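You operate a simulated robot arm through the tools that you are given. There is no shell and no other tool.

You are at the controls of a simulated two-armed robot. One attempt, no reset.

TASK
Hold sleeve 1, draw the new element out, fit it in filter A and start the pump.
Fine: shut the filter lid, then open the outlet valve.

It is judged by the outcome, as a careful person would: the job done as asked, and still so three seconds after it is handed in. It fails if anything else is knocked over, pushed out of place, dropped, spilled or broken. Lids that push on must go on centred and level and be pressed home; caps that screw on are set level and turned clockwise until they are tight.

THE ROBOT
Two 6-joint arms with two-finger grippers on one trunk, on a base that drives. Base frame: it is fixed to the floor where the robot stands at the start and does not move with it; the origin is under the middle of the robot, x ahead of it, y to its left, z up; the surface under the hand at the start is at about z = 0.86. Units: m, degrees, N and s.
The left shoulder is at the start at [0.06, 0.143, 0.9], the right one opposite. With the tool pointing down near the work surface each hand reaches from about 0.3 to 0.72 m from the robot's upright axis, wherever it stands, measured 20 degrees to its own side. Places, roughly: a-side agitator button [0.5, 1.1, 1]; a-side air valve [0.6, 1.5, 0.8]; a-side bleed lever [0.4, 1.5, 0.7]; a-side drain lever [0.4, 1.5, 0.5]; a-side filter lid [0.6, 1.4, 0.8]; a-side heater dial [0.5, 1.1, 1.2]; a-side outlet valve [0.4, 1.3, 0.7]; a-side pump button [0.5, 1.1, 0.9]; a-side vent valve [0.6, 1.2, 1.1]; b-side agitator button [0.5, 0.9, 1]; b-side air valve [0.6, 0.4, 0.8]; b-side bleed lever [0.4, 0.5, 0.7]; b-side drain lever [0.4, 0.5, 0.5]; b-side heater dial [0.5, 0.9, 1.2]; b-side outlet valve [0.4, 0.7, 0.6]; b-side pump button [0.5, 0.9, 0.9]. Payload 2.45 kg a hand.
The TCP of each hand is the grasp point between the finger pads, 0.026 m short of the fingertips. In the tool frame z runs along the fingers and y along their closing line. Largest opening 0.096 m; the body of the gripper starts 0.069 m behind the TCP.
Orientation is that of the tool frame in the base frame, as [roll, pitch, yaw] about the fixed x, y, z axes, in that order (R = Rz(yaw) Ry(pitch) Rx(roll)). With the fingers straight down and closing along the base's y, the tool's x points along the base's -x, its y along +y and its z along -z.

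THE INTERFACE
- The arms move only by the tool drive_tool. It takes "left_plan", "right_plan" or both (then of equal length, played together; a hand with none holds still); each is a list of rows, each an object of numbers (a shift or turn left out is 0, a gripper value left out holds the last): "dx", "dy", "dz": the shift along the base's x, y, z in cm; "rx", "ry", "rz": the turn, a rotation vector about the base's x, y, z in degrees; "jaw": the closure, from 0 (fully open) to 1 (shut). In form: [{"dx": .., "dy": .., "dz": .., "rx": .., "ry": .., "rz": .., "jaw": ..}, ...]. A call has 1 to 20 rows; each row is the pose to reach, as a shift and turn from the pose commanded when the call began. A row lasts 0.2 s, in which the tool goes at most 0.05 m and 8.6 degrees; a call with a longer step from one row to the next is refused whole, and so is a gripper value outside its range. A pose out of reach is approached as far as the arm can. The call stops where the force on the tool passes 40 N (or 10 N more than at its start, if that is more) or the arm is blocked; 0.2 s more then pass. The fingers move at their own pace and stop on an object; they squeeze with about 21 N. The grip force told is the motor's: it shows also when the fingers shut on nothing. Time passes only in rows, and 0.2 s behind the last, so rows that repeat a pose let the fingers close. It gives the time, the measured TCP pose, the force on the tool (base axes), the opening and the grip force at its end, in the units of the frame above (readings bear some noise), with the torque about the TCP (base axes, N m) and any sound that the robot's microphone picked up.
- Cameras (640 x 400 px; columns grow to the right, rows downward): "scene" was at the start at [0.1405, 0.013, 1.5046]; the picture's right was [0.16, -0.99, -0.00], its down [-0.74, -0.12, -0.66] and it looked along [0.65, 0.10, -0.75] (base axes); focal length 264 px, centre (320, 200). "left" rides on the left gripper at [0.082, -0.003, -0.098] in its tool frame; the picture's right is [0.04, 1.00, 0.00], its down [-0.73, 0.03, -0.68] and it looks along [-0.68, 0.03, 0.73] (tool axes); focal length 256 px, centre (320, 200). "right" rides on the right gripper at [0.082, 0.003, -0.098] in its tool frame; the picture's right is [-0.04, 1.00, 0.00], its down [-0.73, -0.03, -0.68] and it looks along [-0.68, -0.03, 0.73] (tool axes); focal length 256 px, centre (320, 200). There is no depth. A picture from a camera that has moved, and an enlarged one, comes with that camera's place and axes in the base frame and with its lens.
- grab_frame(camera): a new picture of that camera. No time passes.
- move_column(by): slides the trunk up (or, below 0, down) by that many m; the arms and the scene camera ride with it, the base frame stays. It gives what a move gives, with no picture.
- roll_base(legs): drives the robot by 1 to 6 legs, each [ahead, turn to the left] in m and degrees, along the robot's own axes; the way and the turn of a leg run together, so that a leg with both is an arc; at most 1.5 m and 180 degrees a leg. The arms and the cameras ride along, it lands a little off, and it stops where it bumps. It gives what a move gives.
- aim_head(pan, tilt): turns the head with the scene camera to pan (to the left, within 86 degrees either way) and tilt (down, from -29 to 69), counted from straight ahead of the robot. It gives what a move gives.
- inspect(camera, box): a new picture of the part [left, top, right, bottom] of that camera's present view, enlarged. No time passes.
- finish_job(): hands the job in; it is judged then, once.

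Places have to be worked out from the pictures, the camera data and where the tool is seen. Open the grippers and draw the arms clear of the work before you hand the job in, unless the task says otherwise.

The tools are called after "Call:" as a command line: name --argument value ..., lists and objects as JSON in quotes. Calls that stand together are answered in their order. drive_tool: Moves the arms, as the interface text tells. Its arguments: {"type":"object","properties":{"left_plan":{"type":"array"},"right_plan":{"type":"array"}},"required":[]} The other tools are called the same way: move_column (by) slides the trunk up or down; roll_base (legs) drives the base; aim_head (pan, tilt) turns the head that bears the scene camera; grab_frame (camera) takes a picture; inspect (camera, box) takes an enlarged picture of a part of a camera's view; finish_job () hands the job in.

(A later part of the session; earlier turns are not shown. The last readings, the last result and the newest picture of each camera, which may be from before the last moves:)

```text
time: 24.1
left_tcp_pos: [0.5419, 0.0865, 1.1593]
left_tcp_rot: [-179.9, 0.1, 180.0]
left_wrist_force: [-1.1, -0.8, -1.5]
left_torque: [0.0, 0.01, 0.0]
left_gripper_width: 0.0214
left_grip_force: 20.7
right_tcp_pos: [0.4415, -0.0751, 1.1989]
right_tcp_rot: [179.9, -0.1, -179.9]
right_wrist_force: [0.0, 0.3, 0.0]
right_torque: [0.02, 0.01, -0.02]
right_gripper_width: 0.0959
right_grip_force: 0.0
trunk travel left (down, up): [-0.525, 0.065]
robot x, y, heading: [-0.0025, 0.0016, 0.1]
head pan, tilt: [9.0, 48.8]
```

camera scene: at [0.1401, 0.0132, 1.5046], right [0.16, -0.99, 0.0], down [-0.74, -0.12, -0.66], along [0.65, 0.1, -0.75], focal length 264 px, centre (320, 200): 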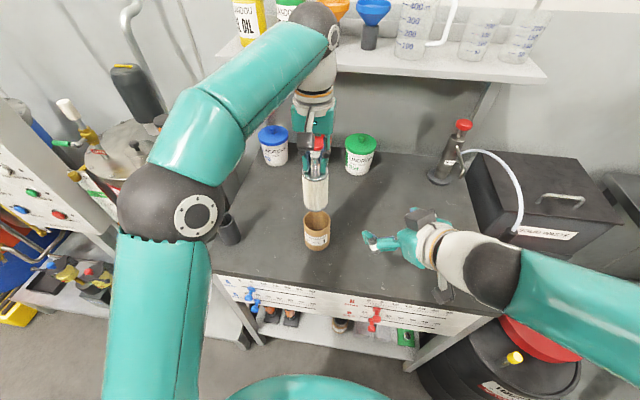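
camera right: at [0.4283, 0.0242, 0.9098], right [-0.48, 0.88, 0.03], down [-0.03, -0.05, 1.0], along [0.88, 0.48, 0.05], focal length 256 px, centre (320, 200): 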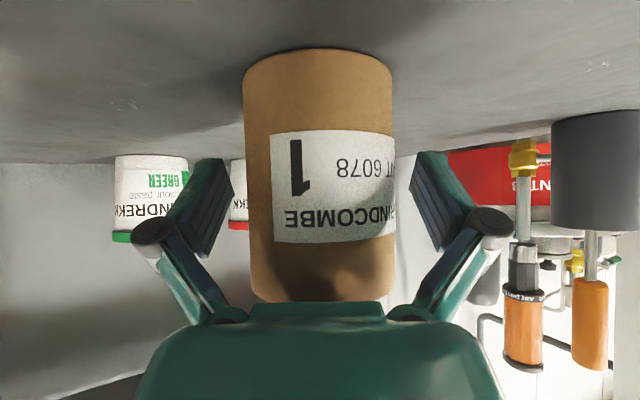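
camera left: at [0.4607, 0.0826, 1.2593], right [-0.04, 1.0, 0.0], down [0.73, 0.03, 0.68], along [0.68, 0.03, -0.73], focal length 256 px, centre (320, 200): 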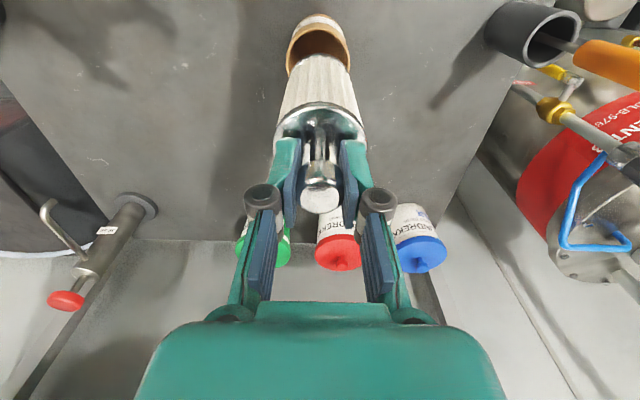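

Both hands are clear. I raise the element and bring it closer to the robot, away from the sleeve and the screwdriver pot, then look left and ahead along the aisle for the drive.

Call:
drive_tool --left_plan '[{"dz": 2.5}, {"dz": 5}, {"dx": -3, "dy": 2, "dz": 5}, {"dx": -6, "dy": 4, "dz": 5}, {"dx": -9, "dy": 6, "dz": 5}, {"dx": -12, "dy": 8, "dz": 5}, {"dx": -14, "dy": 10, "dz": 5}, {"dx": -14, "dy": 10, "dz": 5}]'

Call:
aim_head --pan 80 --tilt 35

Call:
grab_frame --camera "scene"

```text
time: 25.9
left_tcp_pos: [0.4047, 0.183, 1.2077]
left_tcp_rot: [179.9, -0.1, 179.9]
left_wrist_force: [0.6, -0.3, -1.1]
left_torque: [0.04, 0.02, 0.04]
left_gripper_width: 0.0211
left_grip_force: 20.7
left hand out of reach, approached as far as the arm can: row 2
right_tcp_pos: [0.4417, -0.0753, 1.1987]
right_tcp_rot: [179.9, -0.1, 179.9]
right_wrist_force: [0.4, 0.7, 0.3]
right_torque: [-0.03, 0.0, 0.02]
right_gripper_width: 0.0963
right_grip_force: 0.1
trunk travel left (down, up): [-0.525, 0.065]
robot x, y, heading: [-0.003, 0.0033, 0.1]
head pan, tilt: [9.0, 48.8]
```

```text
time: 27.3
left_tcp_pos: [0.4037, 0.1848, 1.2078]
left_tcp_rot: [-179.9, 0.1, -180.0]
left_wrist_force: [0.2, 0.2, -0.5]
left_torque: [0.02, 0.02, 0.04]
left_gripper_width: 0.0211
left_grip_force: 21.2
right_tcp_pos: [0.4423, -0.0749, 1.1994]
right_tcp_rot: [-180.0, 0.0, -180.0]
right_wrist_force: [0.0, 0.3, 0.4]
right_torque: [-0.04, -0.02, 0.0]
right_gripper_width: 0.096
right_grip_force: 0.0
trunk travel left (down, up): [-0.525, 0.065]
robot x, y, heading: [-0.0014, -0.0003, -0.2]
head pan, tilt: [80.0, 35.0]
```

```text
taken
camera scene: at [0.0788, 0.0875, 1.5247], right [0.98, -0.17, 0.0], down [-0.1, -0.56, -0.82], along [0.14, 0.81, -0.57], focal length 264 px, centre (320, 200)
```

scene: 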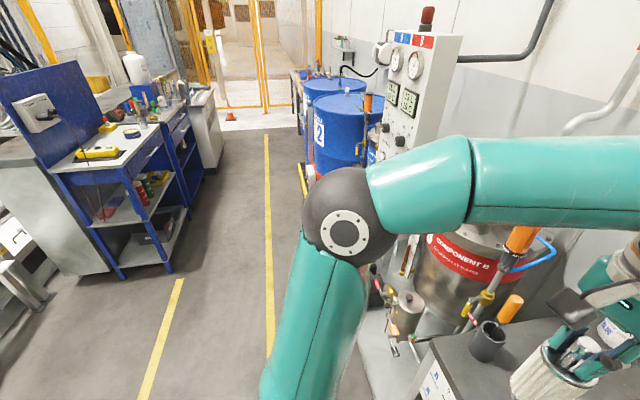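

The aisle is clear: benches on the left begin at about x -0.8, and the yellow line is near x -0.07. I turn left and drive part of the way, bearing slightly away from the panels, and look again.

Call:
roll_base --legs '[[0, 100], [0.6, 0]]'

Call:
aim_head --pan -40 --tilt 30

Call:
grab_frame --camera "scene"

```text
time: 31.2
left_tcp_pos: [-0.0944, 0.4406, 1.2061]
left_tcp_rot: [-179.8, -0.1, -102.4]
left_wrist_force: [-1.0, -0.8, -2.0]
left_torque: [-0.03, -0.08, 0.01]
left_gripper_width: 0.0212
left_grip_force: 21.0
right_tcp_pos: [0.1678, 0.4221, 1.2001]
right_tcp_rot: [-179.8, -0.1, -102.4]
right_wrist_force: [-0.7, 0.6, -1.1]
right_torque: [-0.01, -0.13, 0.04]
right_gripper_width: 0.096
right_grip_force: 0.1
trunk travel left (down, up): [-0.525, 0.065]
robot x, y, heading: [0.0485, -0.0087, 79.4]
head pan, tilt: [80.0, 35.0]
stopped in leg 1: the robot was blocked; the commanded pose is now the measured one
```

```text
time: 33.2
left_tcp_pos: [-0.0909, 0.4374, 1.2078]
left_tcp_rot: [180.0, -0.1, -102.5]
left_wrist_force: [-1.0, -0.4, -0.3]
left_torque: [0.0, 0.0, 0.0]
left_gripper_width: 0.0214
left_grip_force: 21.5
right_tcp_pos: [0.1711, 0.4196, 1.2006]
right_tcp_rot: [-180.0, 0.0, -102.3]
right_wrist_force: [-0.1, 0.5, -0.7]
right_torque: [-0.02, 0.0, 0.0]
right_gripper_width: 0.096
right_grip_force: 0.0
trunk travel left (down, up): [-0.525, 0.065]
robot x, y, heading: [0.0533, -0.0061, 79.7]
head pan, tilt: [-40.0, 30.0]
```

```text
taken
camera scene: at [0.1344, 0.1092, 1.5325], right [0.64, -0.77, 0.0], down [-0.39, -0.32, -0.87], along [0.67, 0.55, -0.5], focal length 264 px, centre (320, 200)
```

scene: 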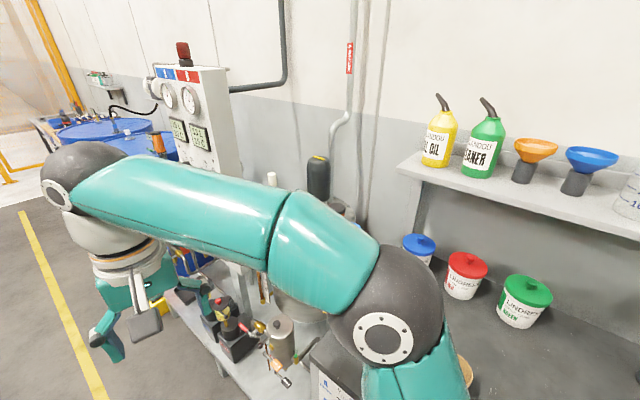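

The turn was blocked at 79°, so something of the robot touched. I look to the right side, where the right elbow is over the bench, before moving anything.

Call:
aim_head --pan -70 --tilt 50

Call:
grab_frame --camera "scene"

Call:
grab_frame --camera "right"

Call:
grab_frame --camera "left"

```text
time: 34.1
left_tcp_pos: [-0.0897, 0.4378, 1.2089]
left_tcp_rot: [-180.0, 0.0, -102.6]
left_wrist_force: [-0.3, 0.3, -1.0]
left_torque: [0.0, 0.0, 0.02]
left_gripper_width: 0.021
left_grip_force: 20.9
right_tcp_pos: [0.1708, 0.421, 1.2002]
right_tcp_rot: [-180.0, 0.0, -102.5]
right_wrist_force: [-0.3, 0.3, -0.9]
right_torque: [0.06, 0.0, 0.01]
right_gripper_width: 0.0959
right_grip_force: 0.1
trunk travel left (down, up): [-0.525, 0.065]
robot x, y, heading: [0.0479, -0.0094, 79.5]
head pan, tilt: [-70.0, 50.0]
```

```text
taken
camera scene: at [0.1406, 0.0644, 1.503], right [0.17, -0.99, 0.0], down [-0.76, -0.13, -0.64], along [0.63, 0.11, -0.77], focal length 264 px, centre (320, 200)
```

scene: 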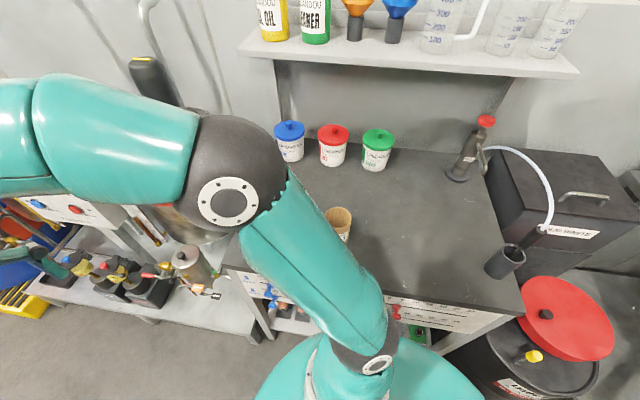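

```text
taken
camera right: at [0.149, 0.3412, 1.2986], right [-0.97, 0.25, 0.0], down [0.19, 0.71, 0.68], along [0.17, 0.66, -0.73], focal length 256 px, centre (320, 200)
```

right: 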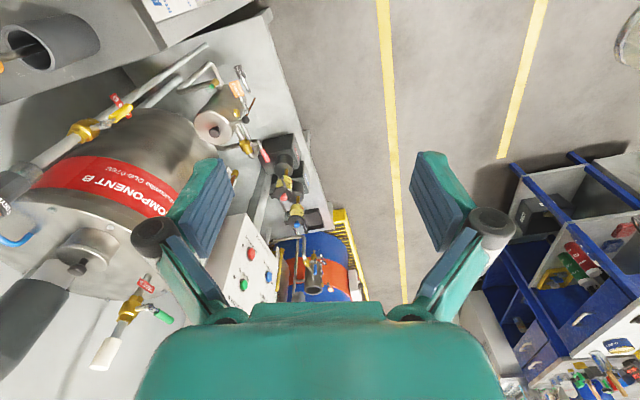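

```text
taken
camera left: at [-0.104, 0.3568, 1.3074], right [-0.98, 0.18, 0.0], down [0.13, 0.72, 0.68], along [0.12, 0.67, -0.73], focal length 256 px, centre (320, 200)
```

left: 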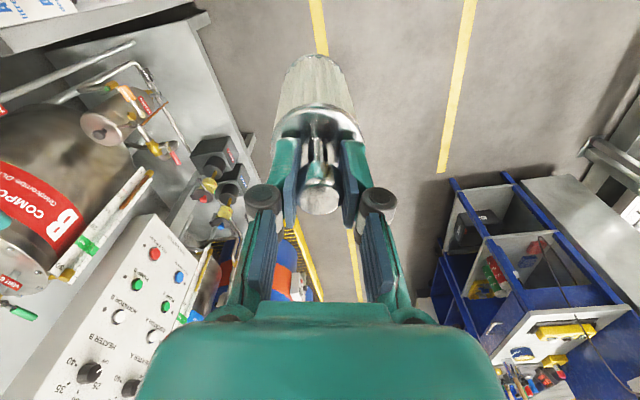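

The sleeve and tubs are still in place, but the cause of the block isn't visible yet; the elbow covers the pot. I look straight down around the base on several sides.

Call:
aim_head --pan -86 --tilt 69

Call:
grab_frame --camera "scene"

Call:
aim_head --pan 86 --tilt 55

Call:
grab_frame --camera "scene"

Call:
aim_head --pan 0 --tilt 65

Call:
grab_frame --camera "scene"

```text
time: 35.0
left_tcp_pos: [-0.091, 0.4383, 1.208]
left_tcp_rot: [-180.0, -0.2, -102.5]
left_wrist_force: [0.2, 0.9, -0.6]
left_torque: [0.03, 0.05, -0.03]
left_gripper_width: 0.021
left_grip_force: 20.9
right_tcp_pos: [0.1712, 0.4208, 1.2006]
right_tcp_rot: [-180.0, 0.0, -102.4]
right_wrist_force: [-0.3, -1.3, 0.6]
right_torque: [0.04, 0.01, -0.01]
right_gripper_width: 0.0958
right_grip_force: 0.0
trunk travel left (down, up): [-0.525, 0.065]
robot x, y, heading: [0.0495, -0.011, 79.5]
head pan, tilt: [-85.9, 68.8]
```

```text
taken
camera scene: at [0.1202, 0.0454, 1.4811], right [-0.11, -0.99, 0.0], down [-0.93, 0.1, -0.36], along [0.36, -0.04, -0.93], focal length 264 px, centre (320, 200)
```

scene: 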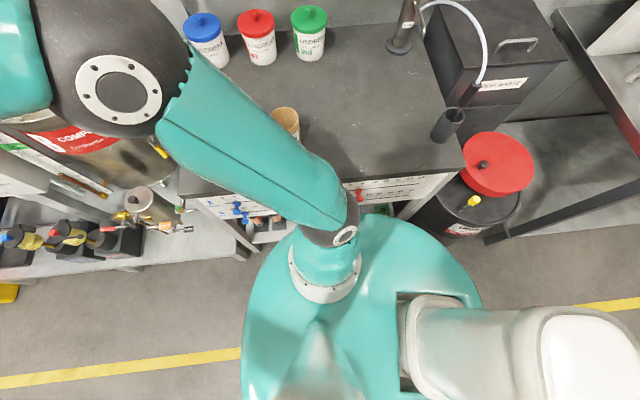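

```text
time: 37.6
left_tcp_pos: [-0.0907, 0.4387, 1.208]
left_tcp_rot: [-180.0, -0.1, -102.5]
left_wrist_force: [0.2, 0.1, -0.8]
left_torque: [-0.01, 0.0, -0.02]
left_gripper_width: 0.0211
left_grip_force: 20.9
right_tcp_pos: [0.1705, 0.4196, 1.2006]
right_tcp_rot: [-180.0, -0.1, -102.4]
right_wrist_force: [0.3, -0.9, -0.3]
right_torque: [0.01, 0.0, 0.0]
right_gripper_width: 0.0963
right_grip_force: 0.0
trunk travel left (down, up): [-0.525, 0.065]
robot x, y, heading: [0.0502, -0.0082, 79.6]
head pan, tilt: [85.9, 55.0]
```

```text
taken
camera scene: at [-0.0051, 0.0699, 1.4965], right [0.25, 0.97, 0.0], down [0.79, -0.21, -0.57], along [-0.56, 0.14, -0.82], focal length 264 px, centre (320, 200)
```

scene: 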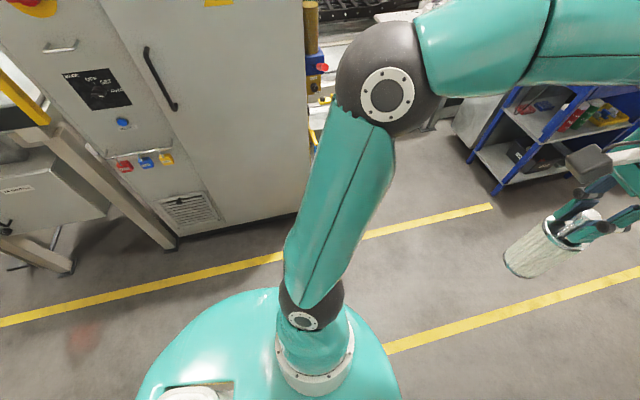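

```text
time: 39.2
left_tcp_pos: [-0.0899, 0.438, 1.2078]
left_tcp_rot: [-180.0, -0.1, -102.5]
left_wrist_force: [-0.3, 0.4, -1.4]
left_torque: [0.01, -0.01, -0.03]
left_gripper_width: 0.0215
left_grip_force: 20.9
right_tcp_pos: [0.1723, 0.4205, 1.2009]
right_tcp_rot: [179.9, 0.0, -102.4]
right_wrist_force: [0.7, 0.3, -0.4]
right_torque: [0.02, -0.03, -0.02]
right_gripper_width: 0.096
right_grip_force: 0.0
trunk travel left (down, up): [-0.525, 0.065]
robot x, y, heading: [0.0525, -0.0109, 79.4]
head pan, tilt: [0.0, 65.0]
```

```text
taken
camera scene: at [0.0757, 0.1113, 1.4848], right [0.98, -0.18, 0.0], down [-0.17, -0.89, -0.42], along [0.08, 0.42, -0.91], focal length 264 px, centre (320, 200)
```

scene: 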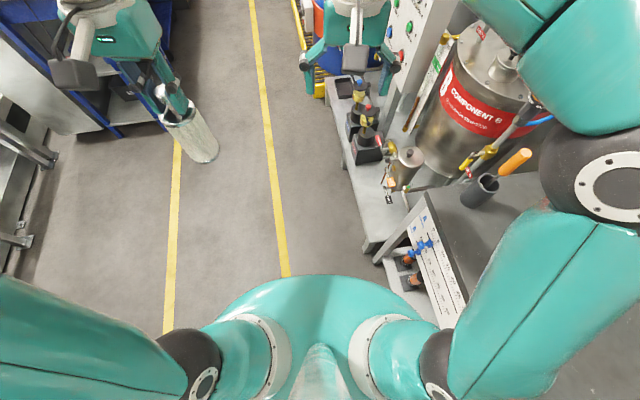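

Everything on the bench is still standing (pot, screwdriver, tubs, sleeve). The base most likely caught the bench because I turned too close to it, so I turn back part-way, reverse away from the bench, and recheck.

Call:
roll_base --legs '[[0, -30], [-0.3, 0]]'

Call:
aim_head --pan -50 --tilt 45

Call:
grab_frame --camera "scene"

```text
time: 42.9
left_tcp_pos: [-0.0486, 0.2161, 1.2092]
left_tcp_rot: [-179.9, 0.0, -132.5]
left_wrist_force: [0.0, -0.2, -2.2]
left_torque: [0.03, -0.03, -0.02]
left_gripper_width: 0.0212
left_grip_force: 21.2
right_tcp_pos: [0.1696, 0.0677, 1.2017]
right_tcp_rot: [180.0, 0.0, -132.4]
right_wrist_force: [-0.2, -0.2, 0.3]
right_torque: [0.0, -0.01, 0.03]
right_gripper_width: 0.0959
right_grip_force: 0.1
trunk travel left (down, up): [-0.525, 0.065]
robot x, y, heading: [-0.1499, -0.2385, 49.5]
head pan, tilt: [0.0, 65.0]
```

```text
time: 44.1
left_tcp_pos: [-0.0467, 0.2148, 1.2078]
left_tcp_rot: [-180.0, 0.0, -132.5]
left_wrist_force: [-1.1, 0.2, -1.2]
left_torque: [0.0, -0.02, 0.02]
left_gripper_width: 0.0214
left_grip_force: 21.2
right_tcp_pos: [0.1701, 0.0682, 1.2009]
right_tcp_rot: [180.0, 0.0, -132.4]
right_wrist_force: [0.8, 0.9, 0.2]
right_torque: [-0.01, -0.01, 0.02]
right_gripper_width: 0.0963
right_grip_force: 0.1
trunk travel left (down, up): [-0.525, 0.065]
robot x, y, heading: [-0.1493, -0.2356, 49.6]
head pan, tilt: [-50.0, 45.0]
```

```text
taken
camera scene: at [-0.0293, -0.1917, 1.5098], right [-0.01, -1.0, 0.0], down [-0.71, 0.0, -0.71], along [0.71, -0.01, -0.71], focal length 264 px, centre (320, 200)
```

scene: 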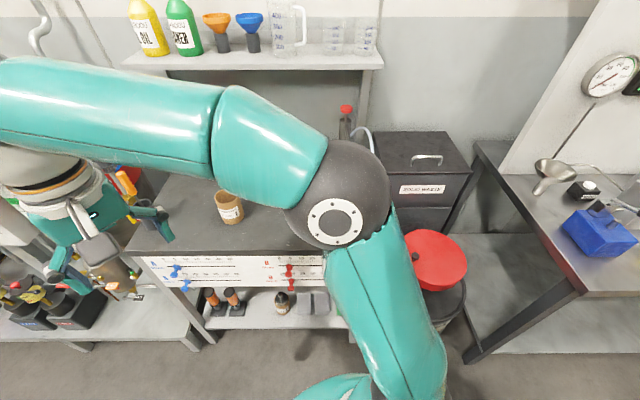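

The base is free and 20 cm further from the bench. I turn to face along the aisle and drive toward the A side.

Call:
roll_base --legs '[[0, 43], [1.0, 0]]'

Call:
aim_head --pan -55 --tilt 35

Call:
grab_frame --camera "scene"

```text
time: 51.8
left_tcp_pos: [-0.4414, 1.1856, 1.208]
left_tcp_rot: [179.9, -0.2, -89.6]
left_wrist_force: [-0.1, 0.4, -1.0]
left_torque: [0.0, -0.01, 0.01]
left_gripper_width: 0.0211
left_grip_force: 21.0
right_tcp_pos: [-0.1834, 1.2275, 1.2005]
right_tcp_rot: [180.0, 0.0, -89.6]
right_wrist_force: [0.3, 0.3, -0.4]
right_torque: [-0.02, -0.01, 0.02]
right_gripper_width: 0.096
right_grip_force: 0.0
trunk travel left (down, up): [-0.525, 0.065]
robot x, y, heading: [-0.2136, 0.7777, 92.4]
head pan, tilt: [-50.0, 45.0]
```

```text
time: 52.5
left_tcp_pos: [-0.4419, 1.1855, 1.2086]
left_tcp_rot: [180.0, -0.1, -89.5]
left_wrist_force: [0.8, -0.8, -0.8]
left_torque: [-0.02, 0.02, 0.0]
left_gripper_width: 0.021
left_grip_force: 21.4
right_tcp_pos: [-0.1831, 1.2258, 1.2025]
right_tcp_rot: [180.0, 0.0, -89.5]
right_wrist_force: [0.2, 0.4, 0.3]
right_torque: [0.01, 0.03, -0.03]
right_gripper_width: 0.0962
right_grip_force: 0.1
trunk travel left (down, up): [-0.525, 0.065]
robot x, y, heading: [-0.2129, 0.7817, 92.2]
head pan, tilt: [-55.0, 35.0]
```

```text
taken
camera scene: at [-0.1423, 0.8961, 1.5247], right [0.61, -0.79, 0.0], down [-0.46, -0.35, -0.82], along [0.65, 0.5, -0.57], focal length 264 px, centre (320, 200)
```

scene: 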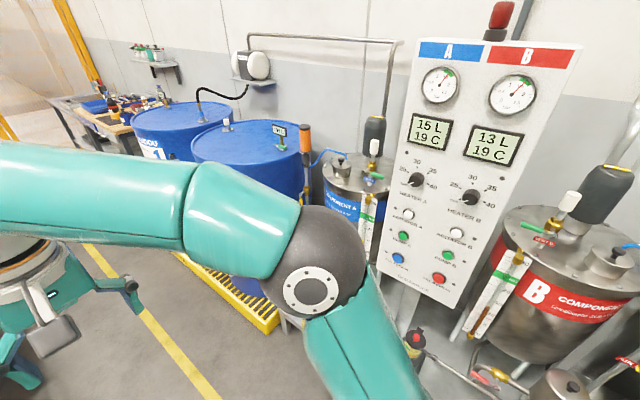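

I can see the control panel with A on the left and B on the right. I drive on to about y 1.24 and turn to face the A side, staying well back.

Call:
roll_base --legs '[[0.46, 0], [0, -92]]'

Call:
aim_head --pan 8 --tilt 40

Call:
grab_frame --camera "scene"

Call:
grab_frame --camera "left"

Call:
grab_frame --camera "right"

```text
time: 58.9
left_tcp_pos: [0.1419, 1.5253, 1.2096]
left_tcp_rot: [179.8, -0.2, -171.2]
left_wrist_force: [-0.3, -0.5, -1.7]
left_torque: [0.09, 0.04, -0.02]
left_gripper_width: 0.0209
left_grip_force: 20.9
right_tcp_pos: [0.2191, 1.2765, 1.2011]
right_tcp_rot: [179.8, -0.1, -171.1]
right_wrist_force: [0.5, -1.5, -0.1]
right_torque: [0.08, 0.05, 0.01]
right_gripper_width: 0.096
right_grip_force: 0.0
trunk travel left (down, up): [-0.525, 0.065]
robot x, y, heading: [-0.2363, 1.2918, 9.0]
head pan, tilt: [-55.0, 35.0]
stopped in leg 2: the robot was blocked; the commanded pose is now the measured one
```

```text
time: 60.2
left_tcp_pos: [0.1403, 1.5294, 1.2101]
left_tcp_rot: [-180.0, 0.0, -171.1]
left_wrist_force: [-0.8, -0.2, -0.6]
left_torque: [0.02, 0.0, 0.04]
left_gripper_width: 0.0209
left_grip_force: 20.8
right_tcp_pos: [0.2186, 1.2806, 1.2021]
right_tcp_rot: [-180.0, -0.1, -170.9]
right_wrist_force: [-0.3, -0.2, -0.5]
right_torque: [-0.01, -0.03, 0.03]
right_gripper_width: 0.0961
right_grip_force: 0.0
trunk travel left (down, up): [-0.525, 0.065]
robot x, y, heading: [-0.2378, 1.2947, 9.1]
head pan, tilt: [8.0, 40.0]
```

```text
taken
camera scene: at [-0.0942, 1.3303, 1.5171], right [0.29, -0.96, 0.0], down [-0.62, -0.19, -0.77], along [0.73, 0.22, -0.64], focal length 264 px, centre (320, 200)
```

scene: 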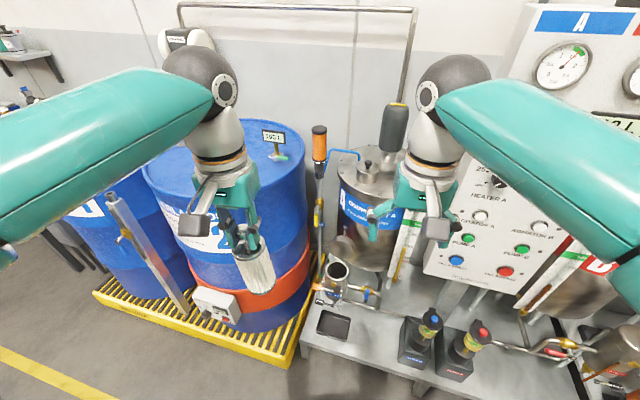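

```text
taken
camera left: at [0.061, 1.5127, 1.3093], right [-0.19, 0.98, 0.0], down [0.72, 0.14, 0.68], along [0.67, 0.13, -0.73], focal length 256 px, centre (320, 200)
```

left: 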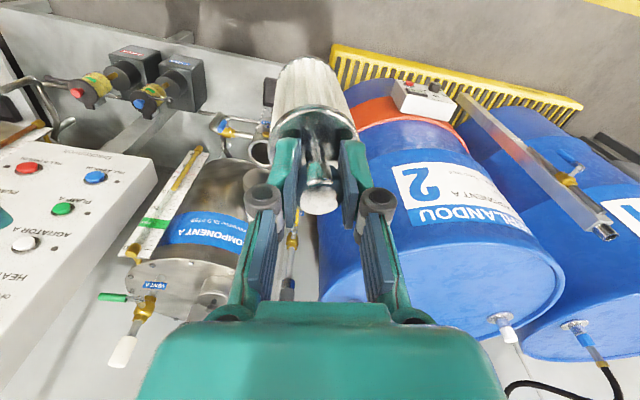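

```text
taken
camera right: at [0.1353, 1.2703, 1.2998], right [-0.12, 0.99, 0.0], down [0.73, 0.09, 0.68], along [0.67, 0.08, -0.73], focal length 256 px, centre (320, 200)
```

right: 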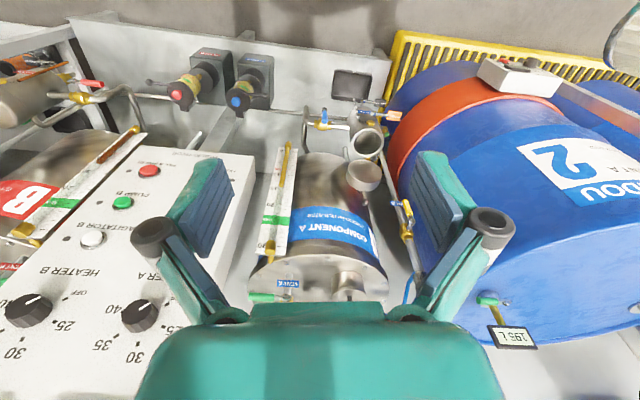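

Blocked again at heading 9°, so I look around behind both sides to see what the base is touching before moving.

Call:
aim_head --pan 86 --tilt 50

Call:
grab_frame --camera "scene"

Call:
aim_head --pan -86 --tilt 50

Call:
grab_frame --camera "scene"

Call:
aim_head --pan 0 --tilt 69

Call:
grab_frame --camera "scene"

```text
time: 61.8
left_tcp_pos: [0.1399, 1.5298, 1.2091]
left_tcp_rot: [180.0, 0.0, -171.1]
left_wrist_force: [1.0, -0.3, -0.9]
left_torque: [0.01, -0.03, -0.02]
left_gripper_width: 0.0212
left_grip_force: 21.2
right_tcp_pos: [0.218, 1.2783, 1.2024]
right_tcp_rot: [180.0, -0.1, -171.0]
right_wrist_force: [0.0, 0.1, 0.5]
right_torque: [0.03, 0.01, -0.04]
right_gripper_width: 0.096
right_grip_force: 0.1
trunk travel left (down, up): [-0.525, 0.065]
robot x, y, heading: [-0.2367, 1.2941, 9.2]
head pan, tilt: [85.9, 50.0]
```

```text
taken
camera scene: at [-0.1821, 1.3822, 1.503], right [1.0, 0.08, 0.0], down [0.06, -0.76, -0.64], along [-0.05, 0.64, -0.77], focal length 264 px, centre (320, 200)
```

scene: 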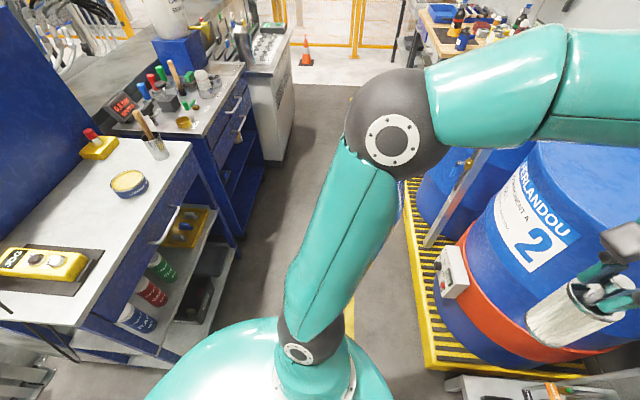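

```text
time: 64.3
left_tcp_pos: [0.1391, 1.528, 1.211]
left_tcp_rot: [-180.0, 0.1, -171.1]
left_wrist_force: [-0.4, 0.1, -0.1]
left_torque: [0.02, 0.01, -0.01]
left_gripper_width: 0.0208
left_grip_force: 21.1
right_tcp_pos: [0.218, 1.2806, 1.2025]
right_tcp_rot: [-180.0, -0.1, -170.9]
right_wrist_force: [0.0, 0.2, -0.4]
right_torque: [0.01, 0.02, -0.01]
right_gripper_width: 0.0959
right_grip_force: 0.1
trunk travel left (down, up): [-0.525, 0.065]
robot x, y, heading: [-0.2398, 1.298, 9.1]
head pan, tilt: [-85.9, 50.0]
```

```text
taken
camera scene: at [-0.1582, 1.2305, 1.503], right [-0.97, -0.23, 0.0], down [-0.17, 0.75, -0.64], along [0.14, -0.63, -0.77], focal length 264 px, centre (320, 200)
```

scene: 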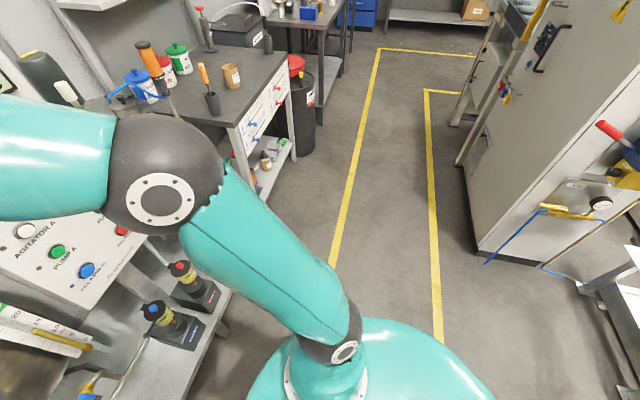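

```text
time: 66.0
left_tcp_pos: [0.1403, 1.5295, 1.2087]
left_tcp_rot: [-180.0, -0.1, -171.1]
left_wrist_force: [0.5, 0.5, -1.1]
left_torque: [-0.04, 0.01, -0.01]
left_gripper_width: 0.0211
left_grip_force: 21.0
right_tcp_pos: [0.2168, 1.2801, 1.2021]
right_tcp_rot: [-180.0, -0.1, -170.9]
right_wrist_force: [0.5, -0.1, -0.2]
right_torque: [-0.03, 0.01, 0.01]
right_gripper_width: 0.096
right_grip_force: 0.1
trunk travel left (down, up): [-0.525, 0.065]
robot x, y, heading: [-0.2404, 1.2905, 9.0]
head pan, tilt: [0.0, 68.8]
```

```text
taken
camera scene: at [-0.1204, 1.3142, 1.481], right [0.15, -0.99, 0.0], down [-0.92, -0.14, -0.36], along [0.36, 0.06, -0.93], focal length 264 px, centre (320, 200)
```

scene: 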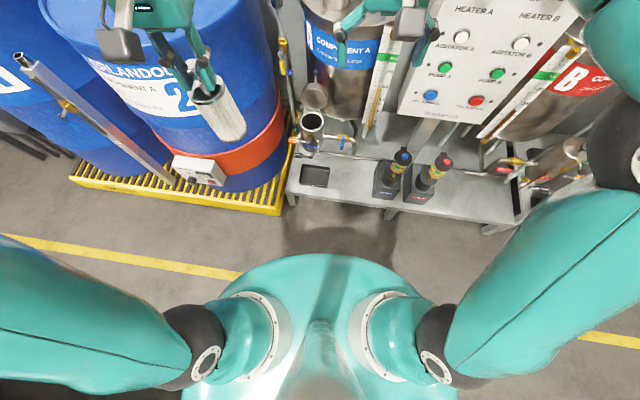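

The rear of the base has caught the corner of the blue workbench at about x -0.70; nothing on it has moved. I see filter A: a small steel pot with its lid already open, near [0.45, 1.42]. I drive forward 12 cm to free the rear, then finish the turn.

Call:
roll_base --legs '[[0.12, 0], [0, -9]]'

Call:
aim_head --pan 8 --tilt 55

Call:
grab_frame --camera "scene"

Call:
inspect --camera "scene" --box '[280, 100, 440, 260]'

Call:
grab_frame --camera "right"

Call:
grab_frame --camera "left"

```text
time: 67.9
left_tcp_pos: [0.2898, 1.4877, 1.2095]
left_tcp_rot: [-180.0, 0.0, -179.8]
left_wrist_force: [0.0, 0.5, -0.3]
left_torque: [-0.02, 0.0, 0.02]
left_gripper_width: 0.0209
left_grip_force: 21.0
right_tcp_pos: [0.328, 1.2288, 1.2022]
right_tcp_rot: [-180.0, 0.0, -179.6]
right_wrist_force: [0.9, -0.3, -0.2]
right_torque: [0.0, -0.03, 0.0]
right_gripper_width: 0.0957
right_grip_force: 0.0
trunk travel left (down, up): [-0.525, 0.065]
robot x, y, heading: [-0.1177, 1.319, 0.3]
head pan, tilt: [0.0, 68.8]
```

```text
time: 68.7
left_tcp_pos: [0.2902, 1.4877, 1.2109]
left_tcp_rot: [179.9, 0.0, -179.8]
left_wrist_force: [0.6, 0.2, -1.6]
left_torque: [-0.01, 0.02, 0.01]
left_gripper_width: 0.0209
left_grip_force: 20.9
right_tcp_pos: [0.3294, 1.23, 1.2025]
right_tcp_rot: [180.0, -0.1, -179.7]
right_wrist_force: [-0.9, -0.6, -0.3]
right_torque: [0.03, 0.01, -0.03]
right_gripper_width: 0.096
right_grip_force: 0.0
trunk travel left (down, up): [-0.525, 0.065]
robot x, y, heading: [-0.121, 1.3213, 0.3]
head pan, tilt: [8.0, 55.0]
```

```text
taken
camera scene: at [0.0157, 1.3312, 1.4964], right [0.14, -0.99, 0.0], down [-0.81, -0.12, -0.57], along [0.57, 0.08, -0.82], focal length 264 px, centre (320, 200)
```

scene: 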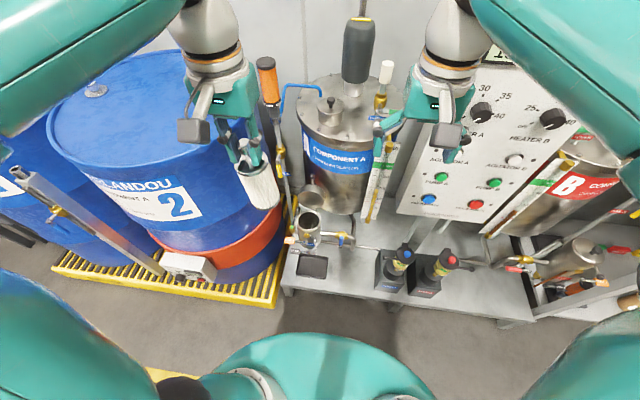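

```text
2.50 times, centred on (360, 180) of scene
camera zoom: at [0.0157, 1.3312, 1.4964], right [0.14, -0.99, 0.0], down [-0.81, -0.12, -0.57], along [0.57, 0.08, -0.82], focal length 661 px, centre (220, 250)
```

zoom: 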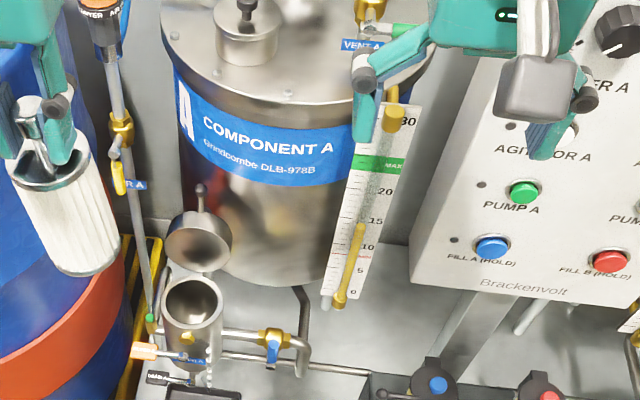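

```text
taken
camera right: at [0.2463, 1.2331, 1.3002], right [0.03, 1.0, 0.0], down [0.73, -0.02, 0.68], along [0.68, -0.02, -0.73], focal length 256 px, centre (320, 200)
```

right: 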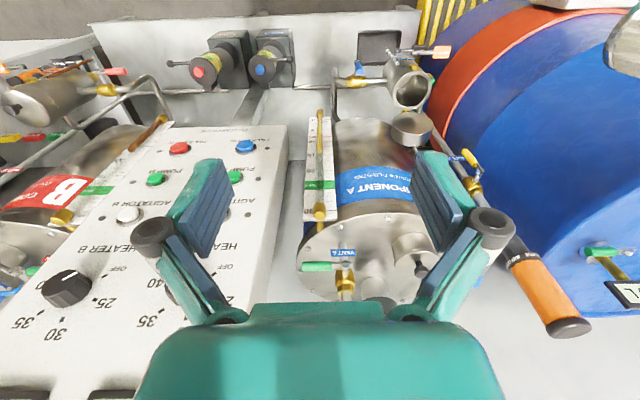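

```text
taken
camera left: at [0.2096, 1.4842, 1.3097], right [-0.04, 1.0, 0.0], down [0.73, 0.03, 0.68], along [0.68, 0.03, -0.73], focal length 256 px, centre (320, 200)
```

left: 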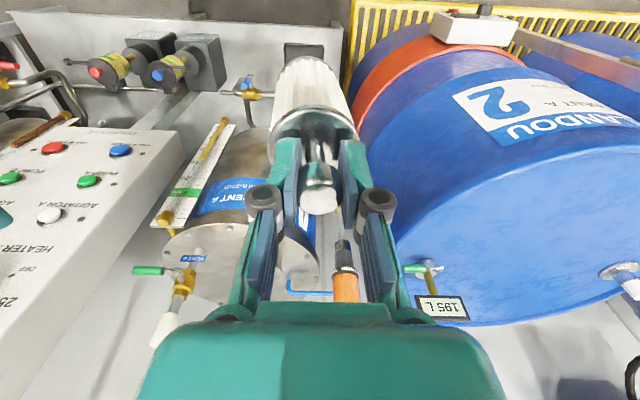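

Heading is now 0.3° and the base is free. Filter A's lid is open, hinged back behind the pot, with the blue outlet valve on its right. I zoom in from the hand cameras to triangulate it.

Call:
inspect --camera "right" --box '[320, 20, 480, 160]'

Call:
inspect --camera "scene" --box '[280, 170, 370, 270]'

Call:
inspect --camera "left" --box '[180, 40, 380, 200]'

```text
2.86 times, centred on (400, 90) of right
camera zoom: at [0.2463, 1.2331, 1.3002], right [0.03, 1.0, 0.0], down [0.73, -0.02, 0.68], along [0.68, -0.02, -0.73], focal length 731 px, centre (91, 514)
```

zoom: 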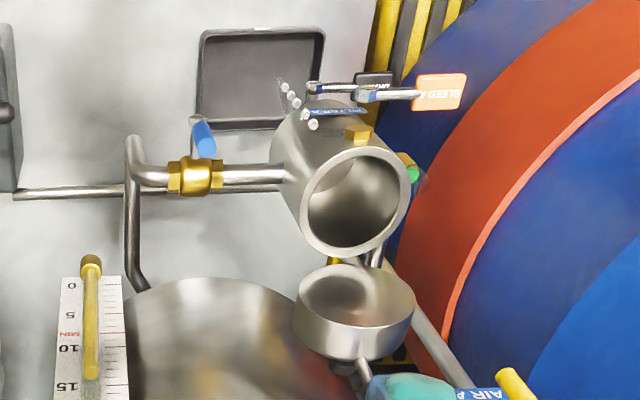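

```text
4.00 times, centred on (325, 220) of scene
camera zoom: at [0.0157, 1.3312, 1.4964], right [0.14, -0.99, 0.0], down [-0.81, -0.12, -0.57], along [0.57, 0.08, -0.82], focal length 1057 px, centre (300, 120)
```

zoom: 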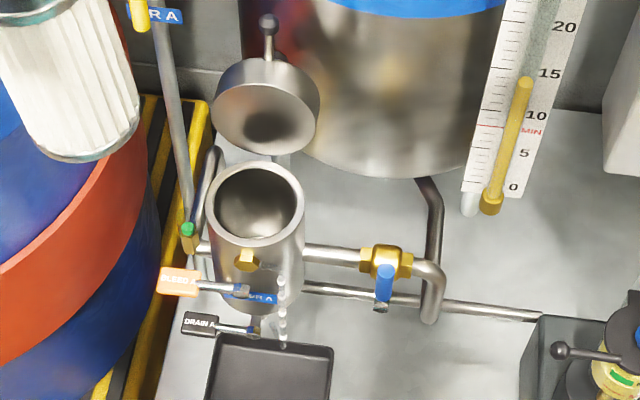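

```text
2.50 times, centred on (280, 120) of left
camera zoom: at [0.2096, 1.4842, 1.3097], right [-0.04, 1.0, 0.0], down [0.73, 0.03, 0.68], along [0.68, 0.03, -0.73], focal length 640 px, centre (420, 400)
```

zoom: 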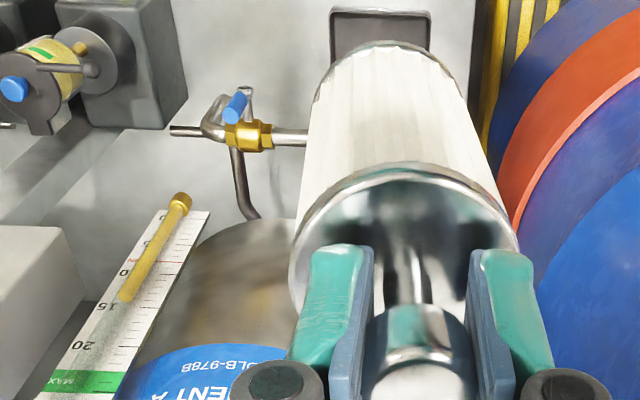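

Triangulating: the filter rim is centred at about [0.461, 1.432, 0.723] with inner radius ~0.032 (element ~0.0285), and the lid stands open behind it at x ≈ 0.52. To keep the gripper's box and camera off the lid, I turn the left hand 90° so they sit to the sides.

Call:
drive_tool --left_plan '[{"rz": 8}, {"rz": 16}, {"rz": 24}, {"rz": 32}, {"rz": 40}, {"rz": 48}, {"rz": 56}, {"rz": 64}, {"rz": 72}, {"rz": 80}, {"rz": 89.8}]'

Call:
grab_frame --camera "scene"

```text
refused: row 11 steps farther than a row can; nothing moved
```

```text
taken
camera scene: at [0.0157, 1.3312, 1.4964], right [0.14, -0.99, 0.0], down [-0.81, -0.12, -0.57], along [0.57, 0.08, -0.82], focal length 264 px, centre (320, 200)
```

scene: 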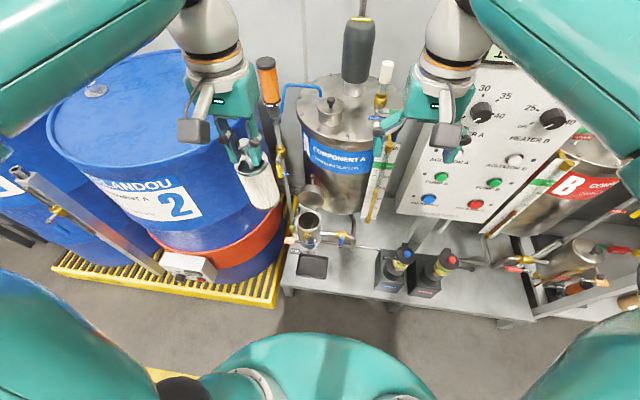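

The last row's step was too large and nothing moved. I resend with even 8.2° steps.

Call:
drive_tool --left_plan '[{"rz": 8.2}, {"rz": 16.4}, {"rz": 24.6}, {"rz": 32.8}, {"rz": 41}, {"rz": 49.2}, {"rz": 57.4}, {"rz": 65.6}, {"rz": 73.8}, {"rz": 82}, {"rz": 89.8}, {"rz": 89.8}]'

Call:
grab_frame --camera "scene"

Call:
grab_frame --camera "left"

```text
time: 71.3
left_tcp_pos: [0.2903, 1.4886, 1.2108]
left_tcp_rot: [180.0, 0.0, -89.8]
left_wrist_force: [-0.6, -1.3, -1.5]
left_torque: [0.0, -0.02, 0.01]
left_gripper_width: 0.0207
left_grip_force: 20.8
right_tcp_pos: [0.3305, 1.2299, 1.2033]
right_tcp_rot: [-179.9, -0.2, -179.6]
right_wrist_force: [-0.2, -0.1, -0.6]
right_torque: [0.0, -0.03, -0.02]
right_gripper_width: 0.0963
right_grip_force: 0.1
trunk travel left (down, up): [-0.525, 0.065]
robot x, y, heading: [-0.1188, 1.3218, 0.1]
head pan, tilt: [8.0, 55.0]
```

```text
taken
camera scene: at [0.0155, 1.3309, 1.4964], right [0.14, -0.99, 0.0], down [-0.81, -0.12, -0.57], along [0.57, 0.08, -0.82], focal length 264 px, centre (320, 200)
```

scene: 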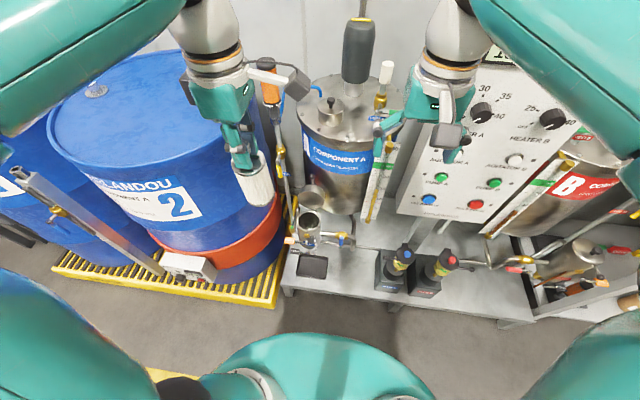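

```text
taken
camera left: at [0.2948, 1.4058, 1.3098], right [-1.0, -0.04, 0.0], down [-0.03, 0.73, 0.68], along [-0.03, 0.68, -0.73], focal length 256 px, centre (320, 200)
```

left: 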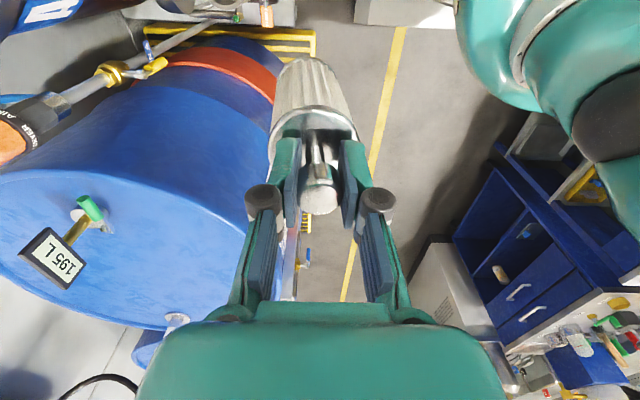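

The left hand now has its camera to the right and box to the left. I lower the trunk 15 cm to put the filter in comfortable reach.

Call:
move_column --by -0.15

Call:
grab_frame --camera "scene"

Call:
grab_frame --camera "right"

```text
time: 73.0
left_tcp_pos: [0.2914, 1.4888, 1.0595]
left_tcp_rot: [180.0, 0.0, -90.0]
left_wrist_force: [-0.7, 0.1, -1.4]
left_torque: [0.01, -0.02, -0.02]
left_gripper_width: 0.0208
left_grip_force: 20.6
right_tcp_pos: [0.3288, 1.2298, 1.0524]
right_tcp_rot: [179.9, 0.0, -179.6]
right_wrist_force: [1.6, 0.1, -0.2]
right_torque: [0.0, 0.01, 0.04]
right_gripper_width: 0.0962
right_grip_force: 0.0
trunk travel left (down, up): [-0.375, 0.215]
robot x, y, heading: [-0.1152, 1.3181, 0.4]
head pan, tilt: [8.0, 55.0]
```

```text
taken
camera scene: at [0.0153, 1.3309, 1.3465], right [0.14, -0.99, 0.0], down [-0.81, -0.12, -0.57], along [0.57, 0.08, -0.82], focal length 264 px, centre (320, 200)
```

scene: 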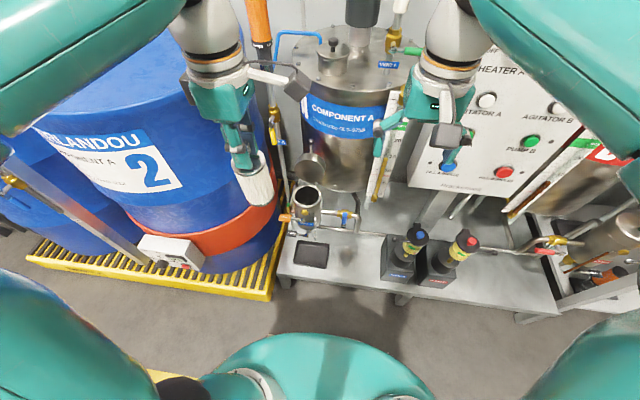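

```text
taken
camera right: at [0.2459, 1.2328, 1.1504], right [0.03, 1.0, 0.0], down [0.73, -0.02, 0.68], along [0.68, -0.02, -0.73], focal length 256 px, centre (320, 200)
```

right: 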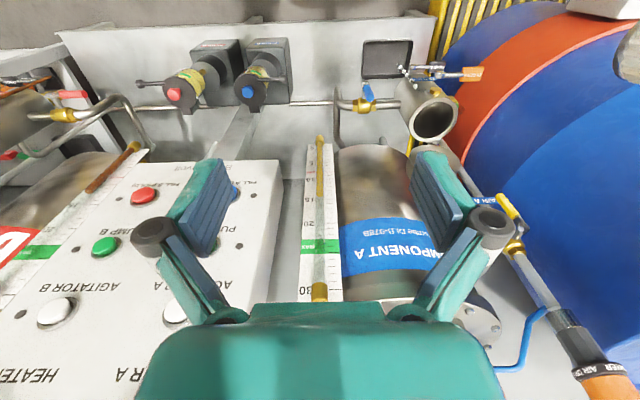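

The trunk is down and everything is clear. I zoom in again from these closer viewpoints to refine the rim centre.

Call:
inspect --camera "scene" --box '[270, 150, 370, 250]'

Call:
inspect --camera "right" --box '[360, 50, 500, 150]'

```text
4.00 times, centred on (320, 200) of scene
camera zoom: at [0.0153, 1.3309, 1.3465], right [0.14, -0.99, 0.0], down [-0.81, -0.12, -0.57], along [0.57, 0.08, -0.82], focal length 1057 px, centre (320, 200)
```

zoom: 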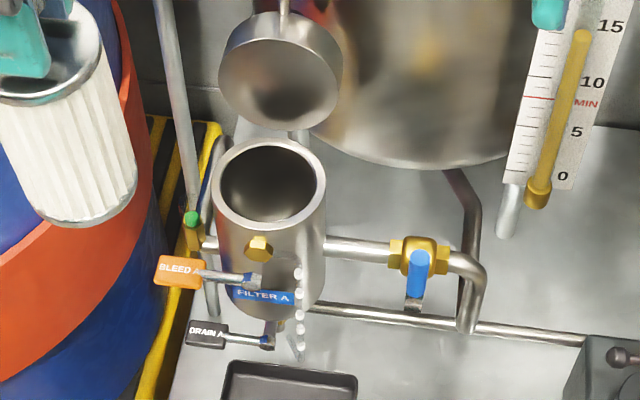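

```text
4.00 times, centred on (430, 100) of right
camera zoom: at [0.2459, 1.2328, 1.1504], right [0.03, 1.0, 0.0], down [0.73, -0.02, 0.68], along [0.68, -0.02, -0.73], focal length 1024 px, centre (-120, 600)
```

zoom: 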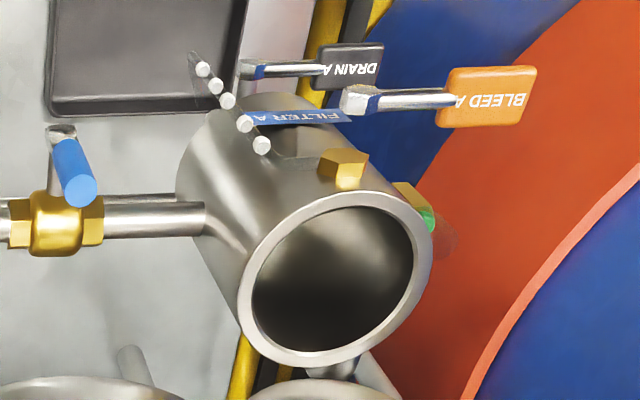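

The refined rim centre is about [0.460, 1.431, 0.721], inner radius ~0.034. Before inserting, I check how straight the element hangs in the left hand.

Call:
inspect --camera "left" --box '[220, 30, 420, 230]'

Call:
inspect --camera "scene" --box '[200, 60, 320, 240]'

Call:
inspect --camera "right" --box '[395, 55, 455, 100]'

```text
2.00 times, centred on (320, 130) of left
camera zoom: at [0.2944, 1.4057, 1.1599], right [-1.0, -0.04, 0.0], down [-0.03, 0.73, 0.68], along [-0.03, 0.68, -0.73], focal length 512 px, centre (320, 340)
```

zoom: 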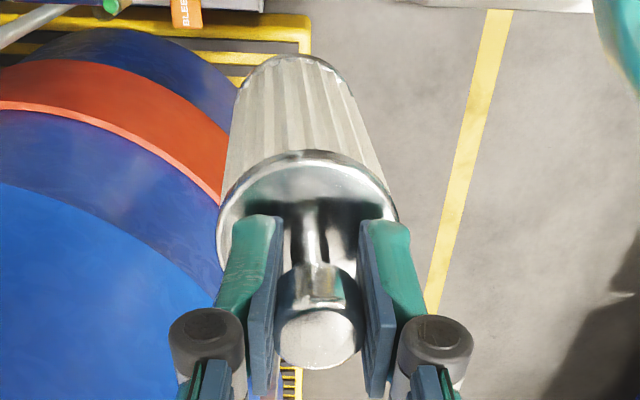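

```text
2.22 times, centred on (260, 150) of scene
camera zoom: at [0.0153, 1.3309, 1.3465], right [0.14, -0.99, 0.0], down [-0.81, -0.12, -0.57], along [0.57, 0.08, -0.82], focal length 588 px, centre (453, 311)
```

zoom: 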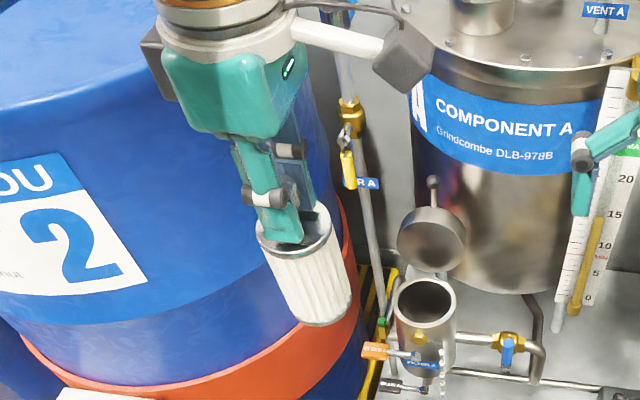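

```text
8.89 times, centred on (425, 78) of right
camera zoom: at [0.2459, 1.2328, 1.1504], right [0.03, 1.0, 0.0], down [0.73, -0.02, 0.68], along [0.68, -0.02, -0.73], focal length 2276 px, centre (-613, 1289)
```

zoom: 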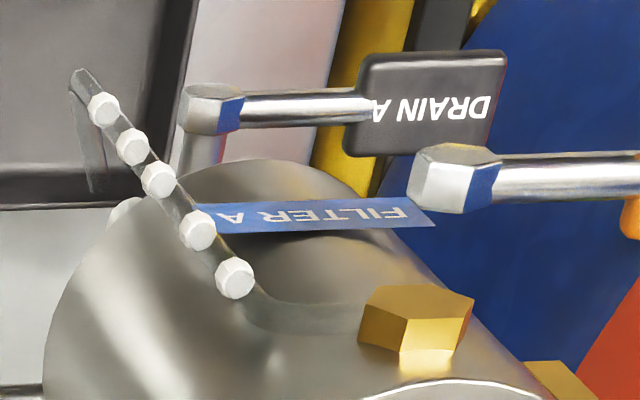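

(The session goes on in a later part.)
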